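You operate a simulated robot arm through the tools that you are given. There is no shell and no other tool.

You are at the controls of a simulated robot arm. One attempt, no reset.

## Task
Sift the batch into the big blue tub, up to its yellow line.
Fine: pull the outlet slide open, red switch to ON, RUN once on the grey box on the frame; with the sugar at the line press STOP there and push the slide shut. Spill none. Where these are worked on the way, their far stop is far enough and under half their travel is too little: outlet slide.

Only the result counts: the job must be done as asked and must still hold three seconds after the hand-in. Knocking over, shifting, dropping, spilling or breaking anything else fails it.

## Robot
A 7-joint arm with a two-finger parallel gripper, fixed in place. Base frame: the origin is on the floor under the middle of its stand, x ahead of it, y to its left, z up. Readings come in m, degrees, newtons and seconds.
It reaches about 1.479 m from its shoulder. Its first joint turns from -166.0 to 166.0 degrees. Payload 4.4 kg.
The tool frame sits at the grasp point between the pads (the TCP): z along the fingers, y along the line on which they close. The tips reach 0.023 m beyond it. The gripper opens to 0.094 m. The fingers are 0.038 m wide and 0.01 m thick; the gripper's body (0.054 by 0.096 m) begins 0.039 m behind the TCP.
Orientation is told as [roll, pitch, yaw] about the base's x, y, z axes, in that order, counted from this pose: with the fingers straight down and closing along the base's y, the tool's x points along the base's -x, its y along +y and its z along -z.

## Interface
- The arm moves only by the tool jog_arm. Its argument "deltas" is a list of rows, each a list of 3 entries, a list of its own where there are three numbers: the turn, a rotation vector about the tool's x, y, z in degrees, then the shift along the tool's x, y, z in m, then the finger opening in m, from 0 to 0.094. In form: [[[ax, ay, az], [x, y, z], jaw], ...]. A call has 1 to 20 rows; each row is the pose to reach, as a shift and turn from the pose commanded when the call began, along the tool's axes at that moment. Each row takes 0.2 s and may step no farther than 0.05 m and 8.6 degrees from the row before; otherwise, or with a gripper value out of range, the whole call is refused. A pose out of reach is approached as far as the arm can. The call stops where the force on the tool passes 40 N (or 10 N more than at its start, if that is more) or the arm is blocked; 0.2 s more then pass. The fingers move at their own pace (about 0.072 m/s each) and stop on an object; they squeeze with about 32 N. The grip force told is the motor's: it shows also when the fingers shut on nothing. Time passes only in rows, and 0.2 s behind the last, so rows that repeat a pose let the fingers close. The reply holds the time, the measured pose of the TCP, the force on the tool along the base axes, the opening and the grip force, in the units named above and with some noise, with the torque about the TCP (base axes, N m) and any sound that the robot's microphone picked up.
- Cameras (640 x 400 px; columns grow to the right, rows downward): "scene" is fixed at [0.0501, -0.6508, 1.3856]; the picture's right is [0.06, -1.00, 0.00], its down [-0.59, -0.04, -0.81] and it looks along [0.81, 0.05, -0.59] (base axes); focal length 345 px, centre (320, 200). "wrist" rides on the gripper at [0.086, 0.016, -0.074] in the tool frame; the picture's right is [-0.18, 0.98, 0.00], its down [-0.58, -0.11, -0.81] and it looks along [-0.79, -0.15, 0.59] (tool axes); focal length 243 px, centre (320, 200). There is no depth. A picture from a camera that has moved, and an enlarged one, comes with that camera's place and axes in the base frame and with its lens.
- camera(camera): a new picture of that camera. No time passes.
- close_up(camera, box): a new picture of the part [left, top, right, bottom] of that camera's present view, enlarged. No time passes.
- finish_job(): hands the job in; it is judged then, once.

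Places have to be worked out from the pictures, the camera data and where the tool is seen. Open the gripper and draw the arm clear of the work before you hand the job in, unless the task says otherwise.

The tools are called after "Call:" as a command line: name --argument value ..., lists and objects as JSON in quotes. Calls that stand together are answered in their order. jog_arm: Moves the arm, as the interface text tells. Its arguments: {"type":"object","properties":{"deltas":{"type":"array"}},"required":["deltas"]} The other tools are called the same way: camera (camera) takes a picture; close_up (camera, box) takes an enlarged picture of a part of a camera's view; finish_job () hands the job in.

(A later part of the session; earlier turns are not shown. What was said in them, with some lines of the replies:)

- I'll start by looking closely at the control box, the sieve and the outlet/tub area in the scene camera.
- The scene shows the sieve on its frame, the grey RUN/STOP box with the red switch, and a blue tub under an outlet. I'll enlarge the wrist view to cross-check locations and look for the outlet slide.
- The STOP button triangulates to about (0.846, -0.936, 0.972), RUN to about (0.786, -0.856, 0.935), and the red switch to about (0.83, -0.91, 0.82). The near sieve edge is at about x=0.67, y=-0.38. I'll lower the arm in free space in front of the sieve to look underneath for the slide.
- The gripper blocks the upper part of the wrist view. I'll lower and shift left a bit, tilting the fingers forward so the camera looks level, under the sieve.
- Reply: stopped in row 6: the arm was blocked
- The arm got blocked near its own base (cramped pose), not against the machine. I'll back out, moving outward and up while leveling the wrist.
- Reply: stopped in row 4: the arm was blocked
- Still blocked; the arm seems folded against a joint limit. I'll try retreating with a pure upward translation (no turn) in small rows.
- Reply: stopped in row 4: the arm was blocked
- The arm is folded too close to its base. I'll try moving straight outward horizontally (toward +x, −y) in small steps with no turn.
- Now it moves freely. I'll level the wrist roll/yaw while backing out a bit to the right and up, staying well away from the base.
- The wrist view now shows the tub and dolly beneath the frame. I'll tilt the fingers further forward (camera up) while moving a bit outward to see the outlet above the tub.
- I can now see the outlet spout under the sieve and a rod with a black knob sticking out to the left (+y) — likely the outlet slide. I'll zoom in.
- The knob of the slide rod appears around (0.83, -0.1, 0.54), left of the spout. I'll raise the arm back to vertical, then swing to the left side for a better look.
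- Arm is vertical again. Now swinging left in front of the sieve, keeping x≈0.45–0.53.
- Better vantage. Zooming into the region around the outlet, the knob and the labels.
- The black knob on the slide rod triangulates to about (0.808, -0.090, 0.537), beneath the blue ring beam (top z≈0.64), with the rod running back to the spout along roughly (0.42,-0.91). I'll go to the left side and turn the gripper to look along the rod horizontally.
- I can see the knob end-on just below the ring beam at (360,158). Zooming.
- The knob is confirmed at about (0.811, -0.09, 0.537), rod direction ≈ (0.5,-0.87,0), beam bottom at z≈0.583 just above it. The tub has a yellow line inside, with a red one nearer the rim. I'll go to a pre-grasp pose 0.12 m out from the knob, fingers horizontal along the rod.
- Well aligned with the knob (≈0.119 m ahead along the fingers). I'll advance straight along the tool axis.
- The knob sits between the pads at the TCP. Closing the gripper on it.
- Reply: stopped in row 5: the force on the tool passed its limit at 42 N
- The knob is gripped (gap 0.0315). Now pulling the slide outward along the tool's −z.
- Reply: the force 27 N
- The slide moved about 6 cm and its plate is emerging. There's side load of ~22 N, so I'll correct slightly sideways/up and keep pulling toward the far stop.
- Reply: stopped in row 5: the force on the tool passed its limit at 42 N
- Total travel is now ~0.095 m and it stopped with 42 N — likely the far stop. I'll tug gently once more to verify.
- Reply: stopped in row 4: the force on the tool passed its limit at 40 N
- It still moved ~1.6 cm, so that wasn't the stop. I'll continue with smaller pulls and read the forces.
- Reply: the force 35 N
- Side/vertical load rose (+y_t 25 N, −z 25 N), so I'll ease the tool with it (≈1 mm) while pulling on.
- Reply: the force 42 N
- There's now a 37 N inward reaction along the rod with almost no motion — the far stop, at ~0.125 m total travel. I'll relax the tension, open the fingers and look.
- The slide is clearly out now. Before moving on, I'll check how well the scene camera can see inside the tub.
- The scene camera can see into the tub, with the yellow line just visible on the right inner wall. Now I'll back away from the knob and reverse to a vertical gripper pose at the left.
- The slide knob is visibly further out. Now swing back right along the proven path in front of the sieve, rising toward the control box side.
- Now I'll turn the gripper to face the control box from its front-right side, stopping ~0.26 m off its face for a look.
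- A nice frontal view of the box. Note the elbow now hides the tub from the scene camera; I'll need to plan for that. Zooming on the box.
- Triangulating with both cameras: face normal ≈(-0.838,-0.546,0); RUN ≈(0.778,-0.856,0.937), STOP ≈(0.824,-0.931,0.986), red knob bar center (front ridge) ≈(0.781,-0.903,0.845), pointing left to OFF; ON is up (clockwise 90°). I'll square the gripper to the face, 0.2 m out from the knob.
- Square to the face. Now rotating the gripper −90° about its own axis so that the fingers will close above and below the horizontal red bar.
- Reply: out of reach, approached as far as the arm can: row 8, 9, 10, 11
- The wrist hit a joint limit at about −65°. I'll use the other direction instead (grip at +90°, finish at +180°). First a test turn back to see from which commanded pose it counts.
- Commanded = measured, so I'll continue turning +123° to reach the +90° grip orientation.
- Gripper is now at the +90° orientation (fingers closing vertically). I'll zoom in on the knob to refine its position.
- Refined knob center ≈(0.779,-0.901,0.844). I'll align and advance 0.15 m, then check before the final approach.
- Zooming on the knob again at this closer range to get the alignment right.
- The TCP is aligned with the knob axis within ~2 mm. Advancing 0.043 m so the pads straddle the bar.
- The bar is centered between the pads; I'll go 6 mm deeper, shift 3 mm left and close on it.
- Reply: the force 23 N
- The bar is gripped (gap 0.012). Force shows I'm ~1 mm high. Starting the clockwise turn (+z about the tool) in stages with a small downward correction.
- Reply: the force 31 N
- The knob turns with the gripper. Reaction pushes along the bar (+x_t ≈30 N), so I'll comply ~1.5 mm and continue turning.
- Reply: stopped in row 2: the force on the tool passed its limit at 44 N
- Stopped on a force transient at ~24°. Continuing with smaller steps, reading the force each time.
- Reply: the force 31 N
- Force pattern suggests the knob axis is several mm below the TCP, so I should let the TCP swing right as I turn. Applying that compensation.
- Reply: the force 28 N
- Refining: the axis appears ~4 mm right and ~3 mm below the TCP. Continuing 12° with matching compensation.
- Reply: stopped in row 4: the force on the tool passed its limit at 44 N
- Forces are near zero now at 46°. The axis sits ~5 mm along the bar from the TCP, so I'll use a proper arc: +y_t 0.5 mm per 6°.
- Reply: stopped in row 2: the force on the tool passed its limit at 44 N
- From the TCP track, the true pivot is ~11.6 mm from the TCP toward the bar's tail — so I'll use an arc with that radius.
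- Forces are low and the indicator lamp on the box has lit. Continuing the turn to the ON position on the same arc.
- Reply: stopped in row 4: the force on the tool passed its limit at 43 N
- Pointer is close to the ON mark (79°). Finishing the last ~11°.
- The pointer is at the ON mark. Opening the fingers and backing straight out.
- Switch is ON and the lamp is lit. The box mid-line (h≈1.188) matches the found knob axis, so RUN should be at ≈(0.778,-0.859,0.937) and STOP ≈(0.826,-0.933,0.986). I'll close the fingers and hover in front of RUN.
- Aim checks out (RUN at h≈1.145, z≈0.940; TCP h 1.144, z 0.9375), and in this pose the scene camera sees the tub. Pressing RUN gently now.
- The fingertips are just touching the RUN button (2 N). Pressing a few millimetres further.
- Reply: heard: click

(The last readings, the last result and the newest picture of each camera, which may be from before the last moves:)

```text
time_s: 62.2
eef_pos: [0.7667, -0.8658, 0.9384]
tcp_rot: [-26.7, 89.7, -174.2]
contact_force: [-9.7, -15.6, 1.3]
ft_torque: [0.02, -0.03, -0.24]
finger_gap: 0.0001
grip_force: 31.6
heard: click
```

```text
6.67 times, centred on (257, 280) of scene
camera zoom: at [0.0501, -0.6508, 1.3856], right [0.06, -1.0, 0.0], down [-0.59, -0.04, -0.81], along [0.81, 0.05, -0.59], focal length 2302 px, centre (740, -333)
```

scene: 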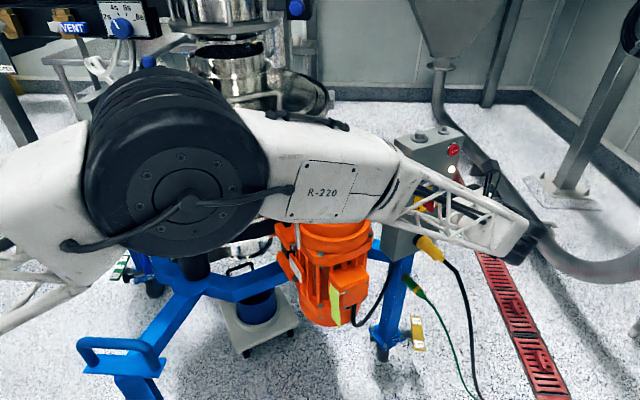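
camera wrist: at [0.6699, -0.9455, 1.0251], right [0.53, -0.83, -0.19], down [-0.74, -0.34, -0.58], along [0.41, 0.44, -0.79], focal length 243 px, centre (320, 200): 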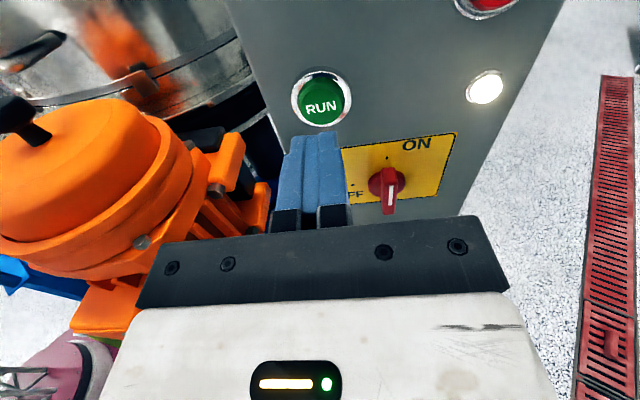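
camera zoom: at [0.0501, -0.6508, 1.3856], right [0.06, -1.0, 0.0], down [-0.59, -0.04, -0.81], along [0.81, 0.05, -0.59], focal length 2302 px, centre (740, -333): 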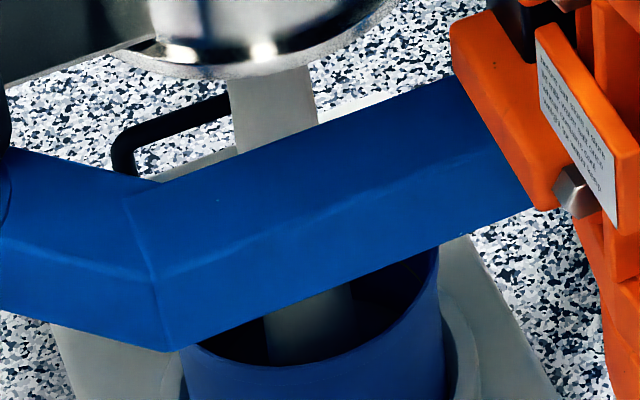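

Click heard and sugar is flowing into the tub. Retracting and shifting to hover in front of STOP.

Call:
jog_arm --deltas '[[[0, 0, 0], [0, 0, -0.035], 0.0], [[0, 0, 0], [0.024, 0.044, -0.035], 0.0], [[0, 0, 0], [0.048, 0.088, -0.035], 0.0]]'

Call:
camera --camera "scene"

Call:
camera --camera "wrist"

Call:
close_up --camera "scene" --box '[225, 270, 289, 310]'

```text
refused: row 2 steps farther than a row can; nothing moved
```

```text
taken
```

scene: 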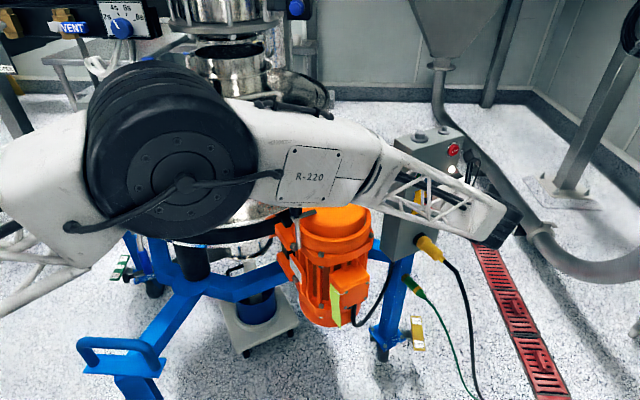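

```text
taken
camera wrist: at [0.7112, -0.9199, 1.0262], right [0.53, -0.83, -0.19], down [-0.74, -0.34, -0.58], along [0.42, 0.44, -0.79], focal length 243 px, centre (320, 200)
```

wrist: 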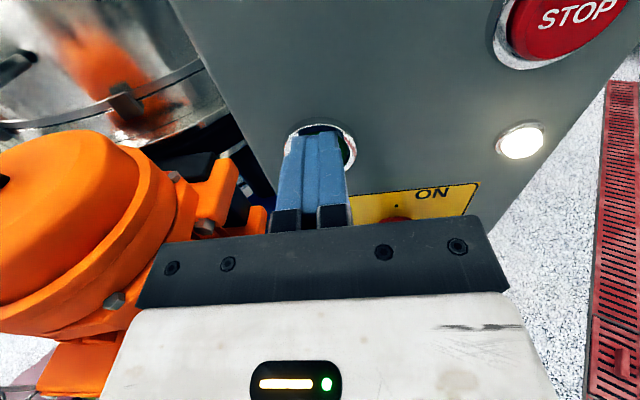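

```text
10.00 times, centred on (257, 290) of scene
camera zoom: at [0.0501, -0.6508, 1.3856], right [0.06, -1.0, 0.0], down [-0.59, -0.04, -0.81], along [0.81, 0.05, -0.59], focal length 3453 px, centre (950, -700)
```

zoom: 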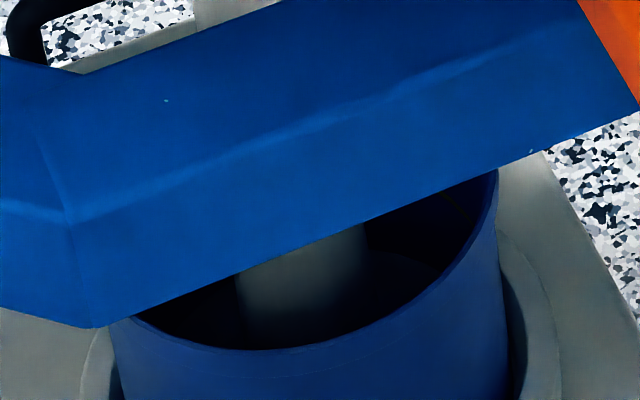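

The row was refused for being slightly too large; no time passed. Reissuing with smaller steps.

Call:
jog_arm --deltas '[[[0, 0, 0], [0, 0, -0.03], 0.0], [[0, 0, 0], [0.02, 0.036, -0.035], 0.0], [[0, 0, 0], [0.041, 0.076, -0.035], 0.0], [[0, 0, 0], [0.048, 0.088, -0.03], 0.0]]'

Call:
close_up --camera "scene" --box '[225, 270, 289, 310]'

Call:
camera --camera "wrist"

Call:
camera --camera "scene"

```text
time_s: 63.2
eef_pos: [0.788, -0.957, 0.987]
tcp_rot: [-41.9, 89.7, 170.8]
contact_force: [-0.2, 0.1, 0.6]
ft_torque: [-0.01, 0.03, 0.0]
finger_gap: 0.0
grip_force: 31.9
```

```text
10.00 times, centred on (257, 290) of scene
camera zoom: at [0.0501, -0.6508, 1.3856], right [0.06, -1.0, 0.0], down [-0.59, -0.04, -0.81], along [0.81, 0.05, -0.59], focal length 3453 px, centre (950, -700)
```

zoom: 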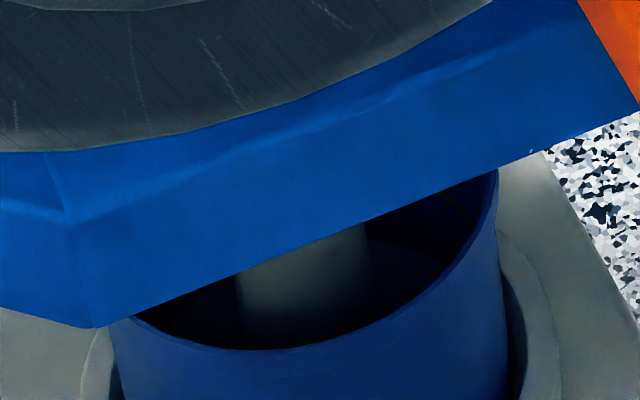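

```text
taken
camera wrist: at [0.7337, -1.0107, 1.0731], right [0.53, -0.83, -0.19], down [-0.74, -0.34, -0.58], along [0.41, 0.44, -0.79], focal length 243 px, centre (320, 200)
```

wrist: 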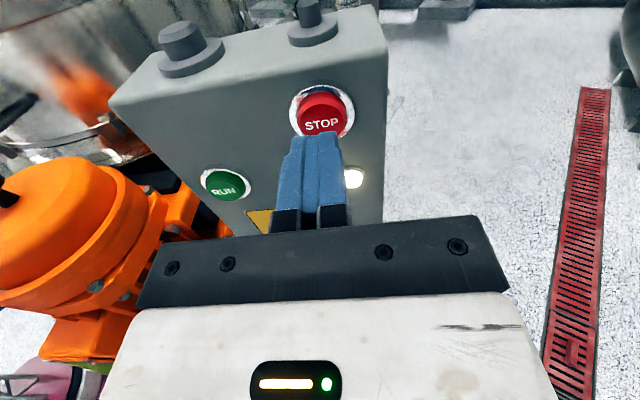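

```text
taken
```

scene: 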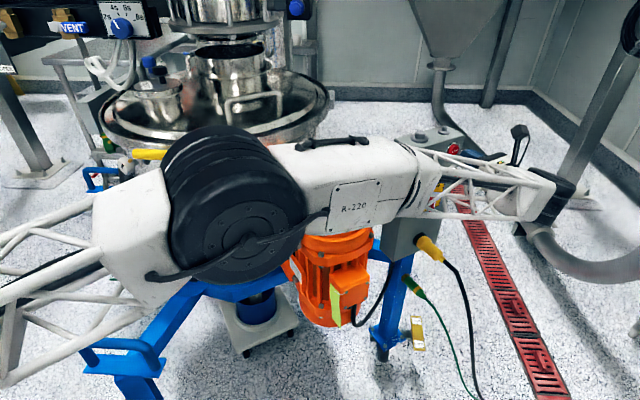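

I'm hovering in front of STOP with the tub visible in the scene view. Aligning the aim by 3 mm, waiting a short second, and watching the level.

Call:
jog_arm --deltas '[[[0, 0, 0], [0.003, 0.001, 0.01], 0.0], [[0, 0, 0], [0.003, 0.001, 0.015], 0.0], [[0, 0, 0], [0.003, 0.001, 0.015], 0.0]]'

Call:
close_up --camera "scene" --box '[237, 283, 277, 308]'

```text
time_s: 64.0
eef_pos: [0.8023, -0.9487, 0.9897]
tcp_rot: [-31.5, 89.8, -178.8]
contact_force: [-0.6, 0.4, -0.7]
ft_torque: [0.0, 0.04, 0.0]
finger_gap: 0.0001
grip_force: 32.4
```

```text
16.00 times, centred on (257, 296) of scene
camera zoom: at [0.0501, -0.6508, 1.3856], right [0.06, -1.0, 0.0], down [-0.59, -0.04, -0.81], along [0.81, 0.05, -0.59], focal length 5524 px, centre (1328, -1328)
```

zoom: 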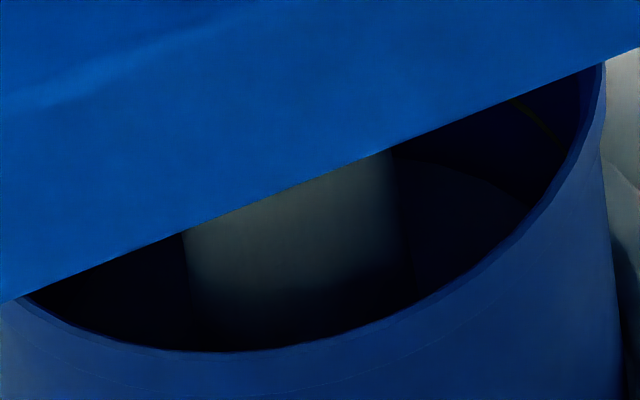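

I can see the stream and a faint arc in the tub (surface or floor edge), with the yellow line upper right. Waiting one more second for comparison.

Call:
jog_arm --deltas '[[[0, 0, 0], [0, 0, 0], 0.0], [[0, 0, 0], [0, 0, 0], 0.0], [[0, 0, 0], [0, 0, 0], 0.0], [[0, 0, 0], [0, 0, 0], 0.0]]'

Call:
close_up --camera "scene" --box '[237, 283, 277, 308]'

```text
time_s: 65.0
eef_pos: [0.8029, -0.949, 0.9909]
tcp_rot: [-31.9, 89.8, -179.1]
contact_force: [0.2, -1.0, 0.2]
ft_torque: [0.02, -0.02, -0.04]
finger_gap: 0.0
grip_force: 31.2
```

```text
16.00 times, centred on (257, 296) of scene
camera zoom: at [0.0501, -0.6508, 1.3856], right [0.06, -1.0, 0.0], down [-0.59, -0.04, -0.81], along [0.81, 0.05, -0.59], focal length 5524 px, centre (1328, -1328)
```

zoom: 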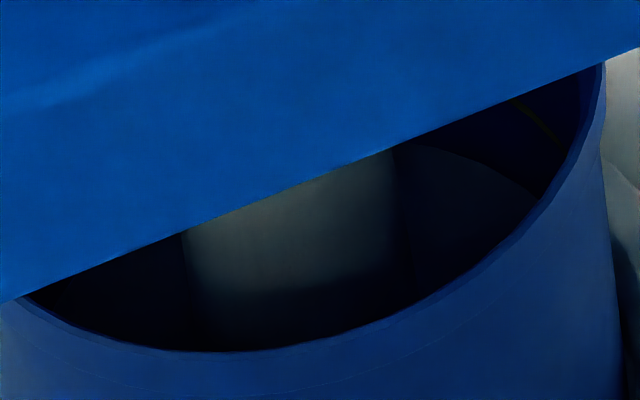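

The arc (sugar surface) is rising ~20 px/s in this view; about 75 px (≈30 mm) remain to the yellow line. Waiting 1 s more, zooming more tightly.

Call:
jog_arm --deltas '[[[0, 0, 0], [0, 0, 0.002], 0.0], [[0, 0, 0], [0, 0, 0.004], 0.0], [[0, 0, 0], [0, 0, 0.004], 0.0], [[0, 0, 0], [0, 0, 0.004], 0.0]]'

Call:
close_up --camera "scene" --box '[237, 283, 277, 308]'

Call:
close_up --camera "scene" --box '[259, 284, 279, 297]'

```text
time_s: 66.0
eef_pos: [0.8058, -0.946, 0.9905]
tcp_rot: [-31.5, 89.8, -178.9]
contact_force: [-0.2, -0.5, 1.0]
ft_torque: [0.04, 0.02, -0.02]
finger_gap: 0.0
grip_force: 31.9
```

```text
16.00 times, centred on (257, 296) of scene
camera zoom: at [0.0501, -0.6508, 1.3856], right [0.06, -1.0, 0.0], down [-0.59, -0.04, -0.81], along [0.81, 0.05, -0.59], focal length 5524 px, centre (1328, -1328)
```

zoom: 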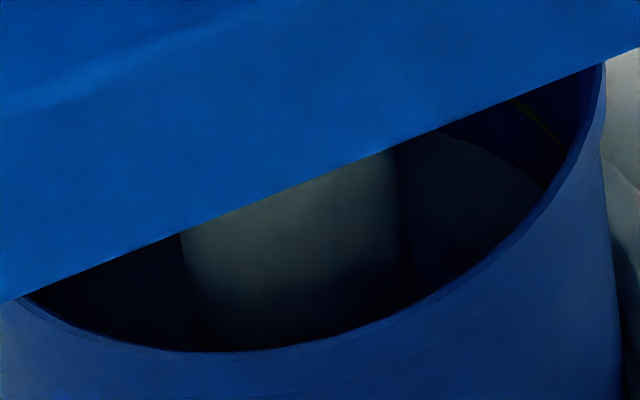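

```text
16.00 times, centred on (269, 290) of scene
camera zoom: at [0.0501, -0.6508, 1.3856], right [0.06, -1.0, 0.0], down [-0.59, -0.04, -0.81], along [0.81, 0.05, -0.59], focal length 5524 px, centre (1136, -1248)
```

zoom: 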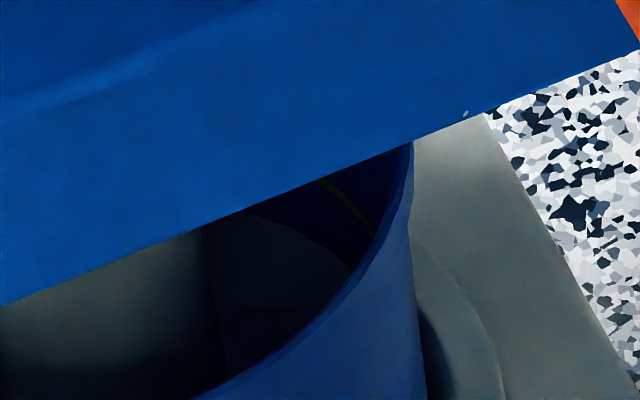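

Surface rising ≈14 px/s; ~61 px remain at the same column → about 4 s more. Waiting 2 s.

Call:
jog_arm --deltas '[[[0, 0, 0], [0, 0, 0], 0.0], [[0, 0, 0], [0, 0, 0], 0.0], [[0, 0, 0], [0, 0, 0], 0.0], [[0, 0, 0], [0, 0, 0], 0.0], [[0, 0, 0], [0, 0, 0], 0.0], [[0, 0, 0], [0, 0, 0], 0.0], [[0, 0, 0], [0, 0, 0], 0.0], [[0, 0, 0], [0, 0, 0], 0.0], [[0, 0, 0], [0, 0, 0], 0.0]]'

Call:
close_up --camera "scene" --box '[259, 284, 279, 297]'

Call:
close_up --camera "scene" --box '[263, 286, 275, 294]'

```text
time_s: 68.0
eef_pos: [0.8049, -0.9476, 0.991]
tcp_rot: [-31.8, 89.7, -179.1]
contact_force: [-0.9, 0.2, 0.8]
ft_torque: [-0.01, 0.03, 0.0]
finger_gap: 0.0
grip_force: 32.3
```

```text
16.00 times, centred on (269, 290) of scene
camera zoom: at [0.0501, -0.6508, 1.3856], right [0.06, -1.0, 0.0], down [-0.59, -0.04, -0.81], along [0.81, 0.05, -0.59], focal length 5524 px, centre (1136, -1248)
```

zoom: 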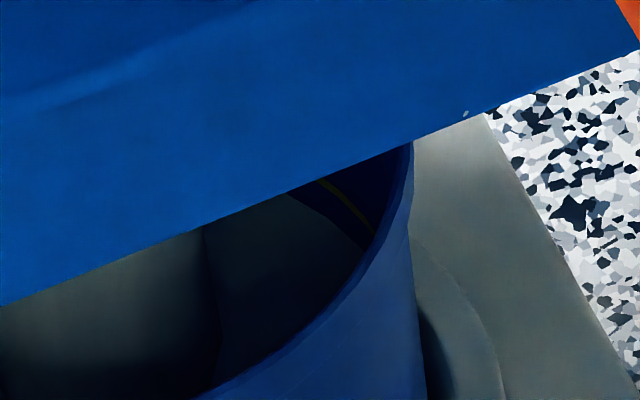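

```text
16.00 times, centred on (269, 290) of scene
camera zoom: at [0.0501, -0.6508, 1.3856], right [0.06, -1.0, 0.0], down [-0.59, -0.04, -0.81], along [0.81, 0.05, -0.59], focal length 5524 px, centre (1136, -1240)
```

zoom: 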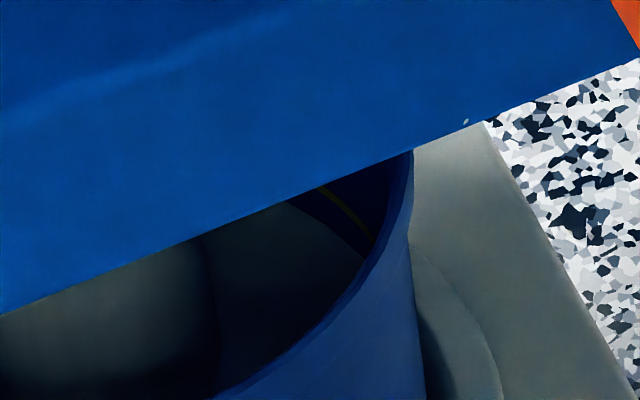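

29 px remain at the same column; rate ≈17 px/s → ~1.7 s more. Waiting 0.8 s and creeping 4 mm closer to the button.

Call:
jog_arm --deltas '[[[0, 0, 0], [0, 0, 0.002], 0.0], [[0, 0, 0], [0, 0, 0.004], 0.0], [[0, 0, 0], [0, 0, 0.004], 0.0]]'

Call:
close_up --camera "scene" --box '[259, 284, 279, 297]'

```text
time_s: 68.8
eef_pos: [0.8098, -0.9432, 0.99]
tcp_rot: [-31.3, 89.8, -178.8]
contact_force: [-1.1, -0.9, 0.1]
ft_torque: [0.0, 0.0, 0.0]
finger_gap: 0.0002
grip_force: 32.4
```

```text
16.00 times, centred on (269, 290) of scene
camera zoom: at [0.0501, -0.6508, 1.3856], right [0.06, -1.0, 0.0], down [-0.59, -0.04, -0.81], along [0.81, 0.05, -0.59], focal length 5524 px, centre (1136, -1248)
```

zoom: 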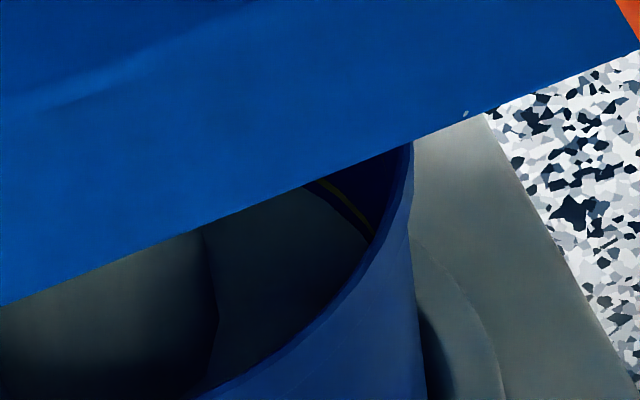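

~14 px (≈6 mm) left at 18 px/s. Waiting 0.4 s, then press.

Call:
jog_arm --deltas '[[[0, 0, 0], [0, 0, 0], 0.0]]'

Call:
close_up --camera "scene" --box '[259, 284, 279, 297]'

```text
time_s: 69.2
eef_pos: [0.8091, -0.9434, 0.9891]
tcp_rot: [-31.9, 89.8, -179.3]
contact_force: [-0.4, -0.1, 0.4]
ft_torque: [0.01, -0.03, 0.0]
finger_gap: 0.0
grip_force: 32.5
```

```text
16.00 times, centred on (269, 290) of scene
camera zoom: at [0.0501, -0.6508, 1.3856], right [0.06, -1.0, 0.0], down [-0.59, -0.04, -0.81], along [0.81, 0.05, -0.59], focal length 5524 px, centre (1136, -1248)
```

zoom: 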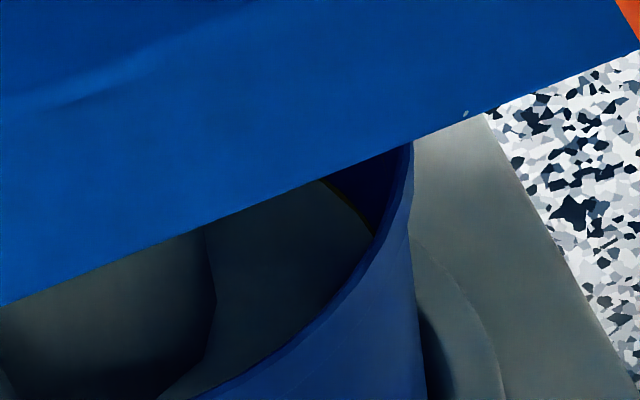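

The surface has just reached the yellow line. Pressing STOP now.

Call:
jog_arm --deltas '[[[0, 0, 0], [0, 0, 0.011], 0.0]]'

Call:
close_up --camera "scene" --box '[259, 284, 279, 297]'

Call:
close_up --camera "scene" --box '[225, 250, 289, 310]'

```text
time_s: 69.6
eef_pos: [0.8151, -0.9401, 0.991]
tcp_rot: [-30.0, 89.8, -177.4]
contact_force: [-33.4, -13.4, 2.4]
ft_torque: [0.06, 0.06, 0.14]
finger_gap: 0.0
grip_force: 31.9
heard: click
```

```text
16.00 times, centred on (269, 290) of scene
camera zoom: at [0.0501, -0.6508, 1.3856], right [0.06, -1.0, 0.0], down [-0.59, -0.04, -0.81], along [0.81, 0.05, -0.59], focal length 5524 px, centre (1136, -1248)
```

zoom: 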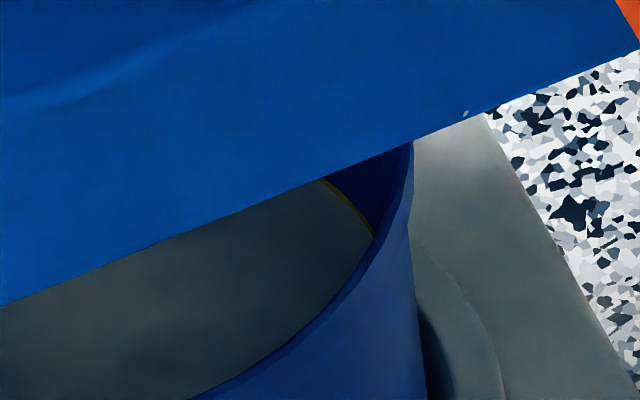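

```text
6.67 times, centred on (257, 280) of scene
camera zoom: at [0.0501, -0.6508, 1.3856], right [0.06, -1.0, 0.0], down [-0.59, -0.04, -0.81], along [0.81, 0.05, -0.59], focal length 2302 px, centre (740, -333)
```

zoom: 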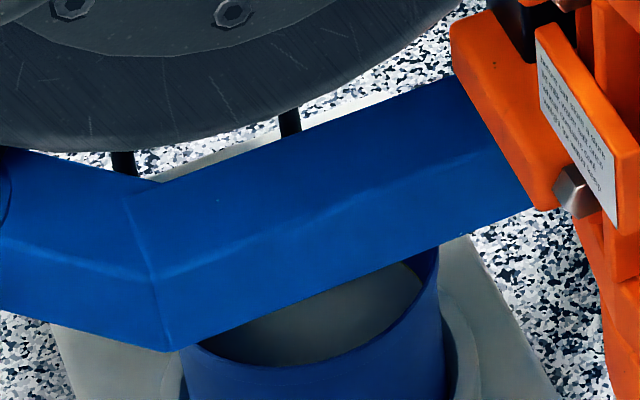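

Click heard; the flow has stopped with the surface right at the yellow line. Now retracting from the box and unwinding the wrist.

Call:
jog_arm --deltas '[[[0, 0, 0], [0, 0, -0.04], 0.0], [[0, 0, 0], [0, 0, -0.08], 0.0], [[0, 0, 0], [0, 0, -0.12], 0.0], [[0, 0, 0], [0, 0, -0.16], 0.0], [[0, 0, -8], [0, 0, -0.17], 0.0], [[0, 0, -16], [0, 0, -0.17], 0.0], [[0, 0, -24], [0, 0, -0.17], 0.0], [[0, 0, -32], [0, 0, -0.17], 0.0], [[0, 0, -40], [0, 0, -0.17], 0.0], [[0, 0, -48], [0, 0, -0.17], 0.0], [[0, 0, -56], [0, 0, -0.17], 0.0], [[0, 0, -64], [0, 0, -0.17], 0.0], [[0, 0, -72], [0, 0, -0.17], 0.0], [[0, 0, -80], [0, 0, -0.17], 0.0], [[0, 0, -88], [0, 0, -0.17], 0.0], [[0, 0, -96], [0, 0, -0.17], 0.0], [[0, 0, -104], [0, 0, -0.17], 0.0], [[0, 0, -112], [0, 0, -0.17], 0.0], [[0, 0, -120], [0, 0, -0.17], 0.0]]'

Call:
camera --camera "scene"

Call:
camera --camera "wrist"

```text
time_s: 73.6
eef_pos: [0.6751, -1.0309, 0.9916]
tcp_rot: [89.8, -30.0, -57.1]
contact_force: [-0.8, 0.5, 0.5]
ft_torque: [0.01, -0.01, -0.03]
finger_gap: 0.0
grip_force: 31.9
```

```text
taken
```

scene: 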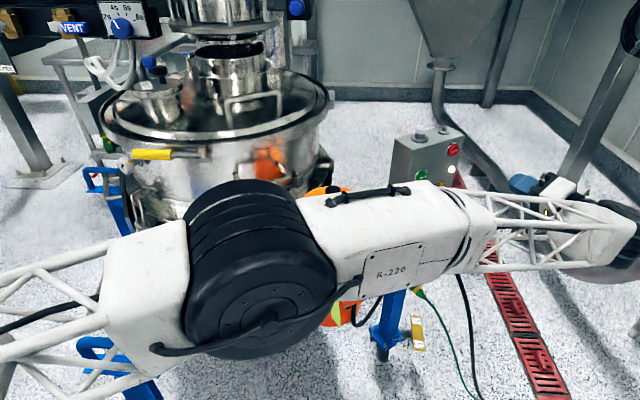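

```text
taken
camera wrist: at [0.5668, -1.0, 0.9617], right [-0.18, 0.28, 0.94], down [-0.38, -0.9, 0.2], along [0.91, -0.32, 0.27], focal length 243 px, centre (320, 200)
```

wrist: 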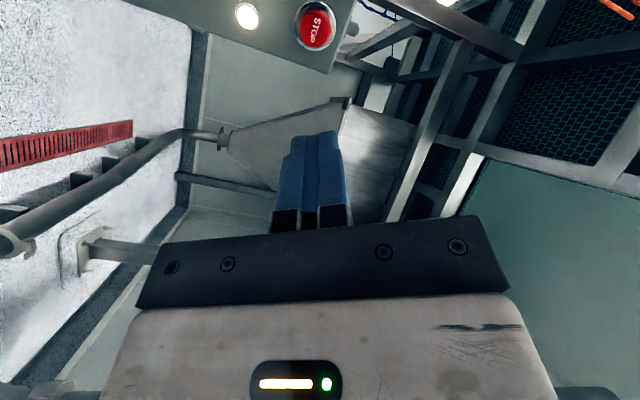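

Continuing: unwind the last −60° about the tool axis.

Call:
jog_arm --deltas '[[[0, 0, -7.5], [0, 0, 0], 0.0], [[0, 0, -15], [0, 0, 0], 0.0], [[0, 0, -22.5], [0, 0, 0], 0.0], [[0, 0, -30], [0, 0, 0], 0.0], [[0, 0, -37.5], [0, 0, 0], 0.0], [[0, 0, -45], [0, 0, 0], 0.0], [[0, 0, -52.5], [0, 0, 0], 0.0], [[0, 0, -60], [0, 0, 0], 0.0]]'

Call:
close_up --camera "scene" --box '[225, 250, 289, 310]'

```text
time_s: 75.4
eef_pos: [0.6763, -1.0293, 0.9915]
tcp_rot: [3.3, -89.8, 29.4]
contact_force: [-0.6, 0.1, -0.5]
ft_torque: [-0.02, 0.03, 0.0]
finger_gap: 0.0001
grip_force: 32.3
```

```text
6.67 times, centred on (257, 280) of scene
camera zoom: at [0.0501, -0.6508, 1.3856], right [0.06, -1.0, 0.0], down [-0.59, -0.04, -0.81], along [0.81, 0.05, -0.59], focal length 2302 px, centre (740, -333)
```

zoom: 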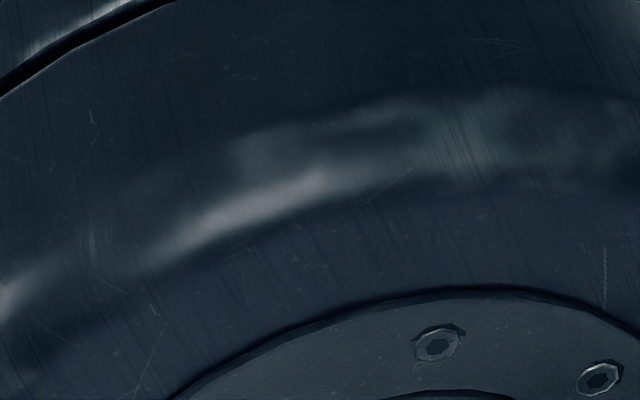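

Now tilting back to fingers-down and returning to the neutral spot in front of the machine, bulging away from the box.

Call:
jog_arm --deltas '[[[1.985, 6.715, 1.985], [-0.0058, 0.0298, -0.02], 0.0], [[3.97, 13.43, 3.97], [-0.0117, 0.0595, -0.04], 0.0], [[5.95, 20.15, 5.95], [-0.0175, 0.0893, -0.05], 0.0], [[7.94, 26.86, 7.94], [-0.0234, 0.1191, -0.05], 0.0], [[9.92, 33.58, 9.92], [-0.0292, 0.1488, -0.05], 0.0], [[11.91, 40.29, 11.91], [-0.0351, 0.1786, -0.05], 0.0], [[13.89, 47.0, 13.89], [-0.0409, 0.2084, -0.05], 0.0], [[15.88, 53.72, 15.88], [-0.0468, 0.2382, -0.05], 0.0], [[17.86, 60.44, 17.86], [-0.0526, 0.2679, -0.045], 0.0], [[19.85, 67.15, 19.85], [-0.0585, 0.2977, -0.035], 0.0], [[21.83, 73.87, 21.83], [-0.0643, 0.3275, -0.025], 0.0], [[23.82, 80.58, 23.82], [-0.0702, 0.3572, -0.017], 0.0], [[25.8, 87.3, 25.8], [-0.076, 0.387, -0.0116], 0.0]]'

Call:
camera --camera "scene"

Call:
close_up --camera "scene" --box '[225, 250, 289, 310]'

```text
time_s: 78.2
eef_pos: [0.4585, -0.7122, 1.0684]
tcp_rot: [0.0, 0.4, -0.3]
contact_force: [-0.1, 0.4, 0.1]
ft_torque: [-0.01, 0.03, 0.06]
finger_gap: 0.0001
grip_force: 31.4
```

```text
taken
```

scene: 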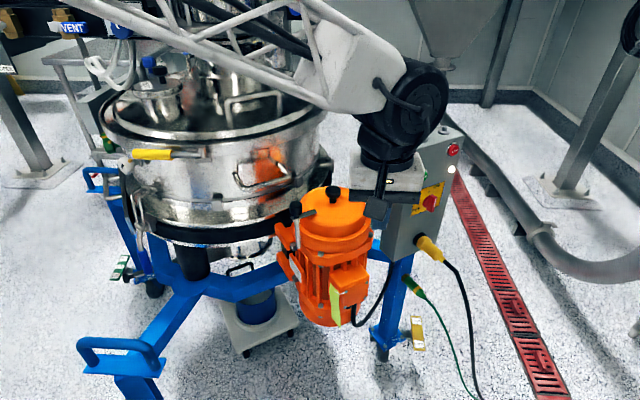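

```text
6.67 times, centred on (257, 280) of scene
camera zoom: at [0.0501, -0.6508, 1.3856], right [0.06, -1.0, 0.0], down [-0.59, -0.04, -0.81], along [0.81, 0.05, -0.59], focal length 2302 px, centre (740, -333)
```

zoom: 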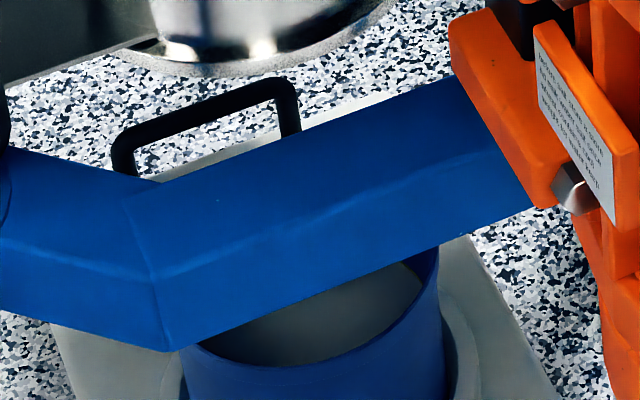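

No more flow; level holds. Returning left along the earlier path.

Call:
jog_arm --deltas '[[[0, 0, 0], [0, 0.044, 0.012], 0.02], [[0, 0, 0], [0, 0.088, 0.024], 0.05], [[0, 0, 0], [0, 0.132, 0.036], 0.094], [[0, 0, 0], [0.004, 0.176, 0.048], 0.094], [[0, 0, 0], [0.005, 0.22, 0.06], 0.094], [[0, 0, 0], [0.005, 0.264, 0.072], 0.094], [[0, 0, 0], [0.005, 0.308, 0.084], 0.094], [[0, 0, 0], [0.005, 0.352, 0.096], 0.094], [[0, 0, 0], [0.005, 0.396, 0.108], 0.094], [[0, 0, 0], [0.005, 0.44, 0.12], 0.094], [[0, 0, 0], [0.005, 0.484, 0.12], 0.094], [[0, 0, 0], [0.004, 0.528, 0.12], 0.094], [[0, 0, 0], [-0.005, 0.572, 0.12], 0.094], [[0, 0, 0], [-0.015, 0.616, 0.12], 0.094], [[0, 0, 0], [-0.025, 0.66, 0.12], 0.094], [[0, 0, 0], [-0.035, 0.704, 0.12], 0.094], [[0, 0, 0], [-0.045, 0.748, 0.12], 0.094], [[0, 0, 0], [-0.055, 0.792, 0.12], 0.094], [[0, 0, 0], [-0.065, 0.836, 0.12], 0.094], [[0, 0, 0], [-0.072, 0.88, 0.12], 0.094]]'

Call:
camera --camera "wrist"

Call:
camera --camera "scene"

```text
time_s: 82.4
eef_pos: [0.5321, 0.1713, 0.9447]
tcp_rot: [0.1, 0.2, -0.4]
contact_force: [0.3, 1.7, -1.1]
ft_torque: [0.01, 0.0, 0.02]
finger_gap: 0.0941
grip_force: 0.0
```

```text
taken
camera wrist: at [0.4447, 0.1872, 1.0198], right [0.19, 0.98, 0.0], down [0.58, -0.11, 0.8], along [0.79, -0.15, -0.59], focal length 243 px, centre (320, 200)
```

wrist: 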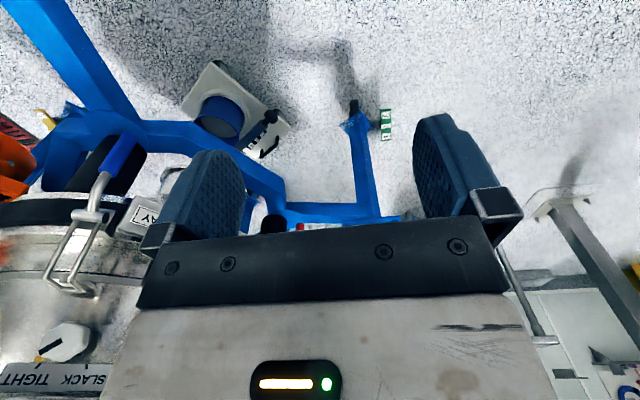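

```text
taken
```

scene: 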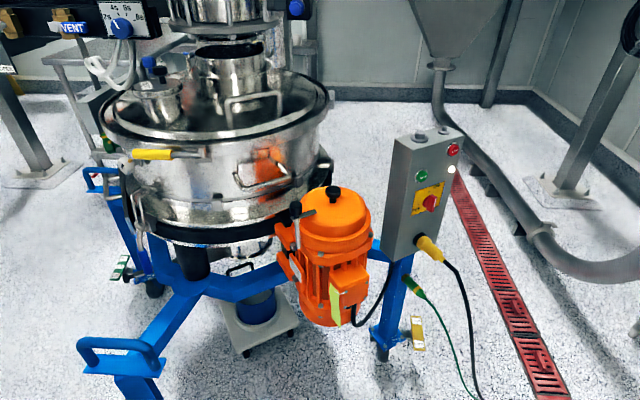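

Now reversing the path down to the pre-grasp pose in line with the pulled-out slide knob.

Call:
jog_arm --deltas '[[[3.336, -5.779, 3.336], [-0.0111, -0.0035, 0.0292], 0.094], [[6.67, -11.56, 6.67], [-0.0221, -0.007, 0.0584], 0.094], [[10.01, -17.34, 10.01], [-0.0332, -0.0105, 0.0876], 0.094], [[13.34, -23.12, 13.34], [-0.0443, -0.014, 0.1169], 0.094], [[16.68, -28.9, 16.68], [-0.0554, -0.0175, 0.1461], 0.094], [[20.02, -34.67, 20.02], [-0.0664, -0.021, 0.1753], 0.094], [[23.35, -40.45, 23.35], [-0.0775, -0.0245, 0.2045], 0.094], [[26.69, -46.23, 26.69], [-0.0886, -0.028, 0.2337], 0.094], [[30.02, -52.01, 30.02], [-0.0996, -0.0315, 0.2629], 0.094], [[33.36, -57.79, 33.36], [-0.1107, -0.035, 0.2921], 0.094], [[36.7, -63.57, 36.7], [-0.1218, -0.0385, 0.3214], 0.094], [[40.03, -69.35, 40.03], [-0.1329, -0.042, 0.3506], 0.094], [[43.37, -75.13, 43.37], [-0.1439, -0.0455, 0.3798], 0.094], [[46.7, -80.9, 46.7], [-0.155, -0.049, 0.409], 0.094]]'

Call:
camera --camera "wrist"

```text
time_s: 85.4
eef_pos: [0.6872, 0.1198, 0.5384]
tcp_rot: [-74.5, -89.8, 14.2]
contact_force: [0.8, -0.6, 0.6]
ft_torque: [0.0, 0.04, -0.01]
finger_gap: 0.0942
grip_force: 0.0
```

```text
taken
camera wrist: at [0.6633, 0.193, 0.4517], right [0.85, 0.49, 0.18], down [-0.49, 0.65, 0.58], along [0.17, -0.59, 0.79], focal length 243 px, centre (320, 200)
```

wrist: 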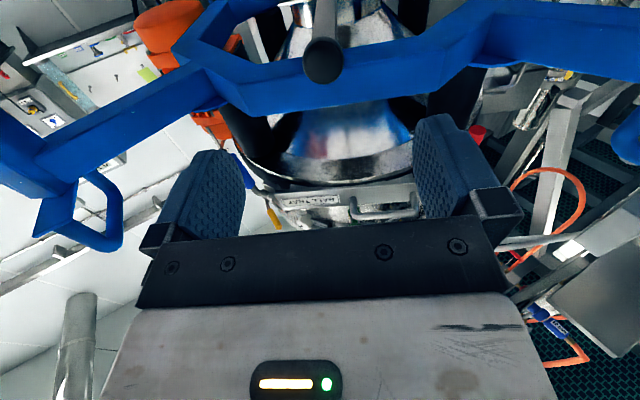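

Aligned with the knob. Advancing 0.117 m and gripping it.

Call:
jog_arm --deltas '[[[0, 0, 0], [0.001, 0, 0.025], 0.094], [[0, 0, 0], [0.002, 0.001, 0.05], 0.094], [[0, 0, 0], [0.002, 0.001, 0.075], 0.094], [[0, 0, 0], [0.002, 0.001, 0.1], 0.094], [[0, 0, 0], [0.002, 0.001, 0.117], 0.094]]'

Call:
camera --camera "wrist"

```text
time_s: 86.6
eef_pos: [0.7443, 0.0187, 0.536]
tcp_rot: [-59.5, -89.7, -0.6]
contact_force: [-0.8, 0.4, 0.7]
ft_torque: [0.0, -0.01, -0.02]
finger_gap: 0.094
grip_force: 0.0
```

```text
taken
camera wrist: at [0.7199, 0.0915, 0.4492], right [0.85, 0.49, 0.18], down [-0.49, 0.65, 0.58], along [0.17, -0.59, 0.79], focal length 243 px, centre (320, 200)
```

wrist: 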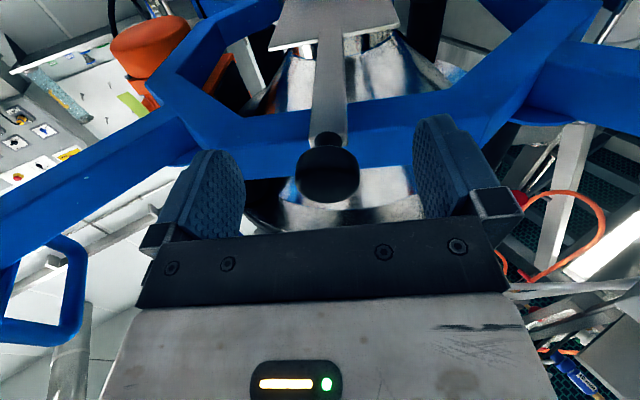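

Knob is between the pads. Shifting 2 mm and closing.

Call:
jog_arm --deltas '[[[0, 0, 0], [0, 0.002, 0], 0.07], [[0, 0, 0], [0, 0.002, 0], 0.05], [[0, 0, 0], [0, 0.002, 0], 0.03], [[0, 0, 0], [0, 0.002, 0], 0.0], [[0, 0, 0], [0, 0.002, 0], 0.0]]'

```text
time_s: 87.8
eef_pos: [0.7487, 0.0197, 0.535]
tcp_rot: [-53.4, -89.8, -6.9]
contact_force: [19.6, 11.2, -8.3]
ft_torque: [0.2, 0.23, 0.67]
finger_gap: 0.032
grip_force: 44.8
```

Gripped. Pushing the slide in along the rod line (slight +y_t drift included), first half.

Call:
jog_arm --deltas '[[[0, 0, 0], [0.0002, 0.001, 0.004], 0.0], [[0, 0, 0], [0.0002, 0.0014, 0.014], 0.0], [[0, 0, 0], [0.0002, 0.0018, 0.024], 0.0], [[0, 0, 0], [0.0002, 0.0022, 0.034], 0.0], [[0, 0, 0], [0.0002, 0.0026, 0.044], 0.0], [[0, 0, 0], [0.0002, 0.0029, 0.054], 0.0]]'

```text
time_s: 89.2
eef_pos: [0.7768, -0.0255, 0.5336]
tcp_rot: [-72.6, -89.8, 12.3]
contact_force: [-10.7, -6.0, 27.9]
ft_torque: [-0.39, -0.23, 0.39]
finger_gap: 0.0323
grip_force: 45.4
```

Good progress (5.3 cm). Correcting upward ~1 mm and continuing.

Call:
jog_arm --deltas '[[[0, 0, 0], [-0.0009, -0.0003, 0.004], 0.0], [[0, 0, 0], [-0.0012, -0.0001, 0.014], 0.0], [[0, 0, 0], [-0.0014, 0.0002, 0.024], 0.0], [[0, 0, 0], [-0.0016, 0.0005, 0.034], 0.0], [[0, 0, 0], [-0.0018, 0.0008, 0.044], 0.0]]'

```text
time_s: 90.5
eef_pos: [0.7978, -0.0624, 0.5347]
tcp_rot: [-55.4, -89.7, -4.8]
contact_force: [6.3, 4.5, -5.8]
ft_torque: [-0.08, 0.0, 0.48]
finger_gap: 0.0321
grip_force: 44.9
stopped in row 5: the force on the tool passed its limit at 42 N (the readings are from after the stop); the commanded pose is now the measured one
```

About 9.6 cm in; ~3 cm remain. Continuing with smaller steps.

Call:
jog_arm --deltas '[[[0, 0, 0], [0.0001, 0.0004, 0.005], 0.0], [[0, 0, 0], [0.0001, 0.0006, 0.01], 0.0], [[0, 0, 0], [0.0001, 0.0008, 0.015], 0.0]]'

```text
time_s: 91.3
eef_pos: [0.8075, -0.0745, 0.5359]
tcp_rot: [-56.0, -89.7, -4.2]
contact_force: [14.7, 9.6, -19.6]
ft_torque: [-0.35, -0.11, 0.61]
finger_gap: 0.0319
grip_force: 45.0
```

11.1 cm. Continuing with small alignment corrections until it seats.

Call:
jog_arm --deltas '[[[0, 0, 0], [0.0006, 0.0006, 0.003], 0.0], [[0, 0, 0], [0.0006, 0.0008, 0.007], 0.0], [[0, 0, 0], [0.0006, 0.001, 0.011], 0.0]]'

```text
time_s: 92.0
eef_pos: [0.8116, -0.082, 0.536]
tcp_rot: [-82.4, -89.7, 22.1]
contact_force: [-14.4, 2.0, 9.8]
ft_torque: [-0.34, -0.15, 0.25]
finger_gap: 0.032
grip_force: 45.2
stopped in row 3: the force on the tool passed its limit at 47 N (the readings are from after the stop); the commanded pose is now the measured one
```

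Near the closed position (≈6 mm by my earlier reading). Pushing a bit more to test for the stop.

Call:
jog_arm --deltas '[[[0, 0, 0], [-0.0003, -0.0003, 0.003], 0.0], [[0, 0, 0], [-0.0003, -0.0002, 0.006], 0.0]]'

```text
time_s: 92.6
eef_pos: [0.8137, -0.0861, 0.5355]
tcp_rot: [-68.5, -89.7, 8.3]
contact_force: [-15.5, 36.9, -3.7]
ft_torque: [-0.14, -0.05, 0.56]
finger_gap: 0.0321
grip_force: 45.1
```

A 40 N reaction along the rod with no further motion: the slide is seated shut. Checking visually.

Call:
camera --camera "wrist"

Call:
close_up --camera "scene" --box '[190, 225, 290, 325]'

```text
taken
camera wrist: at [0.7889, -0.0135, 0.4483], right [0.85, 0.49, 0.18], down [-0.49, 0.65, 0.58], along [0.17, -0.59, 0.79], focal length 243 px, centre (320, 200)
```

wrist: 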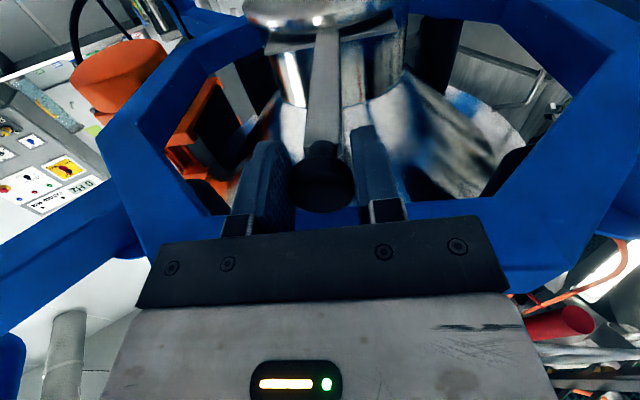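

```text
4.00 times, centred on (240, 275) of scene
camera zoom: at [0.0501, -0.6508, 1.3856], right [0.06, -1.0, 0.0], down [-0.59, -0.04, -0.81], along [0.81, 0.05, -0.59], focal length 1381 px, centre (640, -100)
```

zoom: 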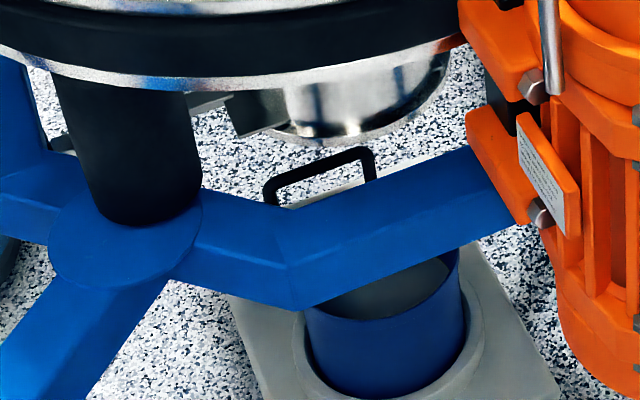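

The slide looks just like it did initially (closed). Releasing the knob and backing straight out, then up to the neutral pose.

Call:
jog_arm --deltas '[[[0, 0, 0], [0, 0, 0], 0.03], [[0, 0, 0], [0, 0, 0], 0.06], [[0, 0, 0], [0, 0, 0], 0.094], [[0, 0, 0], [0, 0, 0], 0.094], [[0, 0, 0], [0, 0, -0.03], 0.094], [[0, 0, 0], [0, 0, -0.06], 0.094], [[0, 0, 0], [0, 0, -0.1], 0.094], [[0, 0, 0], [0, 0, -0.14], 0.094], [[0, 0, 0], [0, 0, -0.18], 0.094], [[0, 0, 0], [0, 0, -0.22], 0.094]]'

Call:
camera --camera "wrist"

```text
time_s: 94.8
eef_pos: [0.706, 0.1032, 0.5353]
tcp_rot: [-69.8, -89.8, 9.6]
contact_force: [0.8, 0.6, 0.7]
ft_torque: [-0.03, -0.02, 0.01]
finger_gap: 0.094
grip_force: 0.1
```

```text
taken
camera wrist: at [0.6814, 0.1755, 0.4492], right [0.86, 0.49, 0.18], down [-0.49, 0.65, 0.58], along [0.17, -0.59, 0.79], focal length 243 px, centre (320, 200)
```

wrist: 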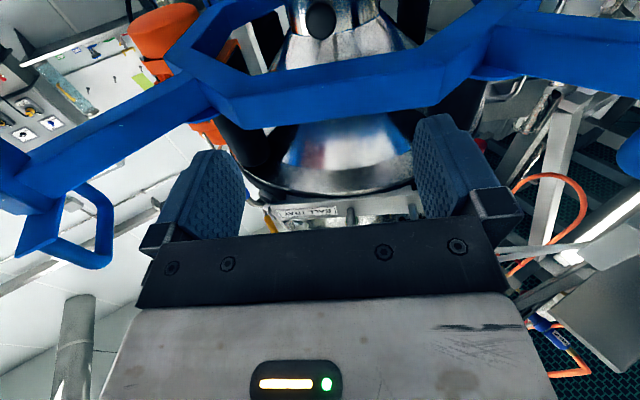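

Clear of the knob, and it stays in. Raising back to the neutral pose.

Call:
jog_arm --deltas '[[[-3.336, 5.779, -3.336], [-0.0293, -0.0083, -0.0105], 0.094], [[-6.67, 11.56, -6.67], [-0.0586, -0.0167, -0.021], 0.094], [[-10.01, 17.34, -10.01], [-0.0879, -0.025, -0.0315], 0.094], [[-13.34, 23.12, -13.34], [-0.1171, -0.0333, -0.0419], 0.094], [[-16.68, 28.9, -16.68], [-0.1464, -0.0416, -0.0524], 0.094], [[-20.02, 34.67, -20.02], [-0.1757, -0.05, -0.0629], 0.094], [[-23.35, 40.45, -23.35], [-0.205, -0.0583, -0.0734], 0.094], [[-26.69, 46.23, -26.69], [-0.2343, -0.0666, -0.0839], 0.094], [[-30.02, 52.01, -30.02], [-0.2636, -0.075, -0.0944], 0.094], [[-33.36, 57.79, -33.36], [-0.2929, -0.0833, -0.1049], 0.094], [[-36.7, 63.57, -36.7], [-0.3221, -0.0916, -0.1153], 0.094], [[-40.03, 69.35, -40.03], [-0.3514, -0.0999, -0.1258], 0.094], [[-43.37, 75.13, -43.37], [-0.3807, -0.1083, -0.1363], 0.094], [[-46.7, 80.9, -46.7], [-0.41, -0.1166, -0.1468], 0.094]]'

Call:
camera --camera "scene"

Call:
camera --camera "wrist"

Call:
close_up --camera "scene" --box '[259, 284, 279, 297]'

Call:
close_up --camera "scene" --box '[90, 220, 290, 320]'

Call:
close_up --camera "scene" --box '[400, 120, 480, 220]'

```text
time_s: 97.8
eef_pos: [0.5337, 0.1738, 0.9477]
tcp_rot: [0.0, 0.3, -0.3]
contact_force: [-0.7, 0.4, 0.3]
ft_torque: [0.0, -0.02, 0.02]
finger_gap: 0.0942
grip_force: 0.1
```

```text
taken
```

scene: 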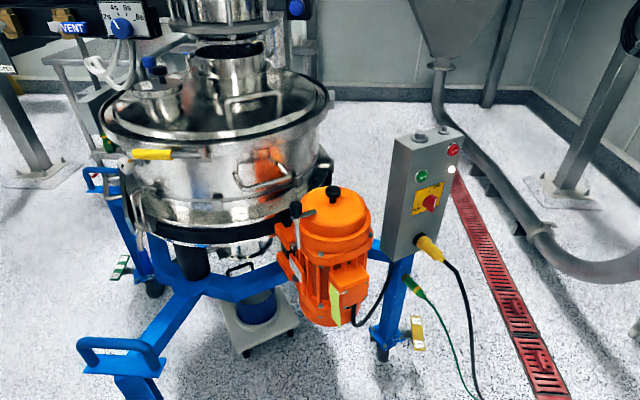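

```text
taken
camera wrist: at [0.4455, 0.1912, 1.0218], right [0.19, 0.98, 0.0], down [0.59, -0.11, 0.8], along [0.79, -0.15, -0.6], focal length 243 px, centre (320, 200)
```

wrist: 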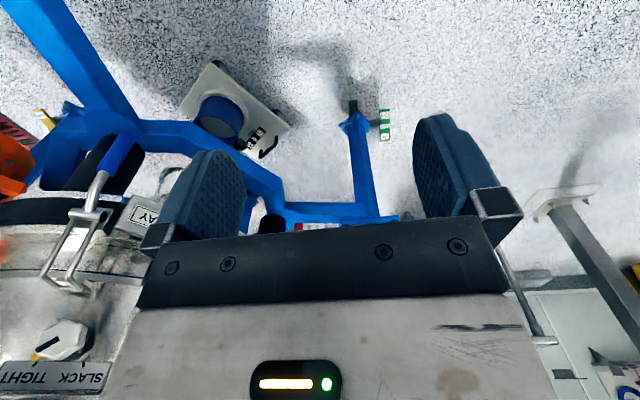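

```text
16.00 times, centred on (269, 290) of scene
camera zoom: at [0.0501, -0.6508, 1.3856], right [0.06, -1.0, 0.0], down [-0.59, -0.04, -0.81], along [0.81, 0.05, -0.59], focal length 5524 px, centre (1136, -1248)
```

zoom: 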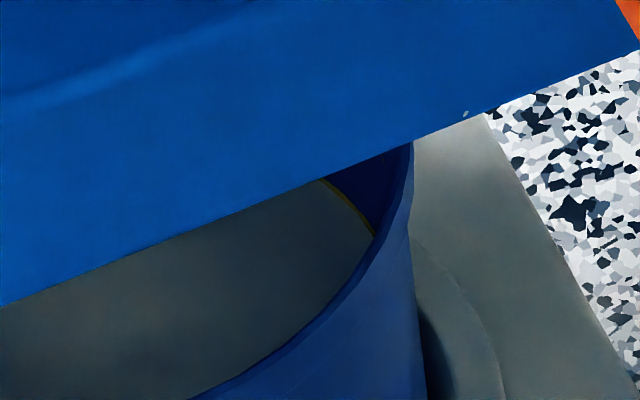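

```text
3.20 times, centred on (190, 270) of scene
camera zoom: at [0.0501, -0.6508, 1.3856], right [0.06, -1.0, 0.0], down [-0.59, -0.04, -0.81], along [0.81, 0.05, -0.59], focal length 1105 px, centre (736, -24)
```

zoom: 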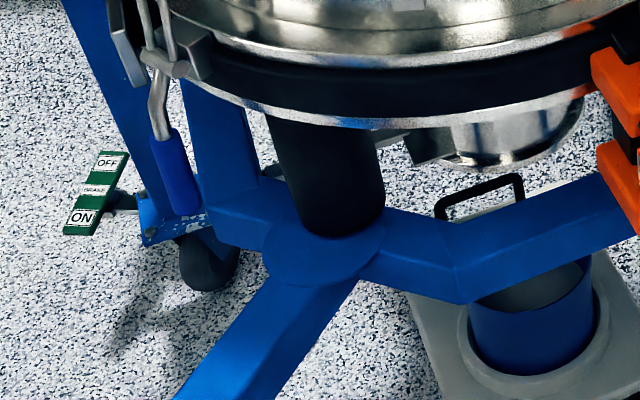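

```text
4.00 times, centred on (440, 170) of scene
camera zoom: at [0.0501, -0.6508, 1.3856], right [0.06, -1.0, 0.0], down [-0.59, -0.04, -0.81], along [0.81, 0.05, -0.59], focal length 1381 px, centre (-160, 320)
```

zoom: 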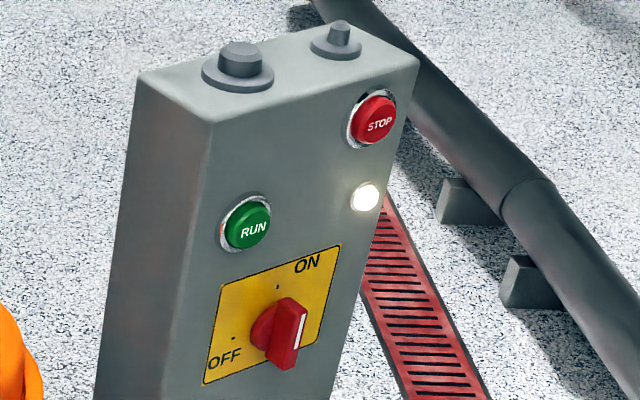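

The slide looks exactly as at the start (shut), the surface sits at the yellow line, the switch is ON, and the motor is stopped. One last look at the tub surroundings for spills.

Call:
close_up --camera "wrist" --box '[160, 50, 320, 170]'

```text
3.33 times, centred on (240, 110) of wrist
camera zoom: at [0.4455, 0.1912, 1.0218], right [0.19, 0.98, 0.0], down [0.59, -0.11, 0.8], along [0.79, -0.15, -0.6], focal length 809 px, centre (587, 500)
```

zoom: 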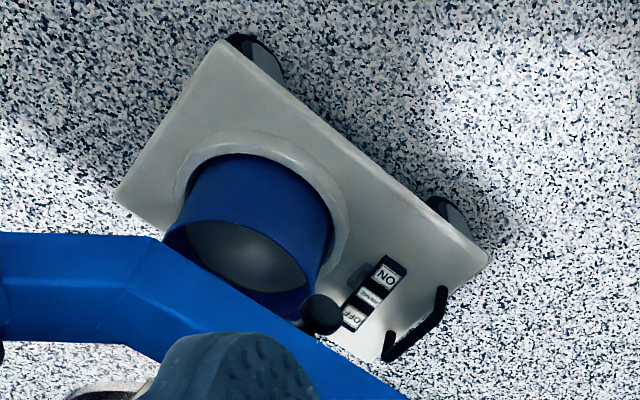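

The tub is filled, with no spill on the dolly or floor. The slide is shut, the gripper is open and the arm is clear of the work, so I'm handing in.

Call:
finish_job

```text
The job is handed in.
```

The sugar is sifted into the blue tub up to its yellow line, and I have handed the job in. I have no verdict back from the judging.

- **Outlet slide:** I pulled it out to its far stop (about 12.5 cm). After STOP I pushed it back in until it hit its stop, and it looks the same as it did at the start.
- **Red switch:** It points at ON, and the lamp on the box is lit.
- **RUN and STOP:** I pressed each once and heard a click both times. The flow stopped after STOP, and the level was still at the line about 28 seconds later.
- **Spills:** I saw none on the dolly or the floor, and nothing looks shifted or knocked over.

The gripper is open and the arm is clear of the machine. Early on the arm stopped twice when it folded too close to its own base. The tool readings showed no contact and nothing in view had moved.
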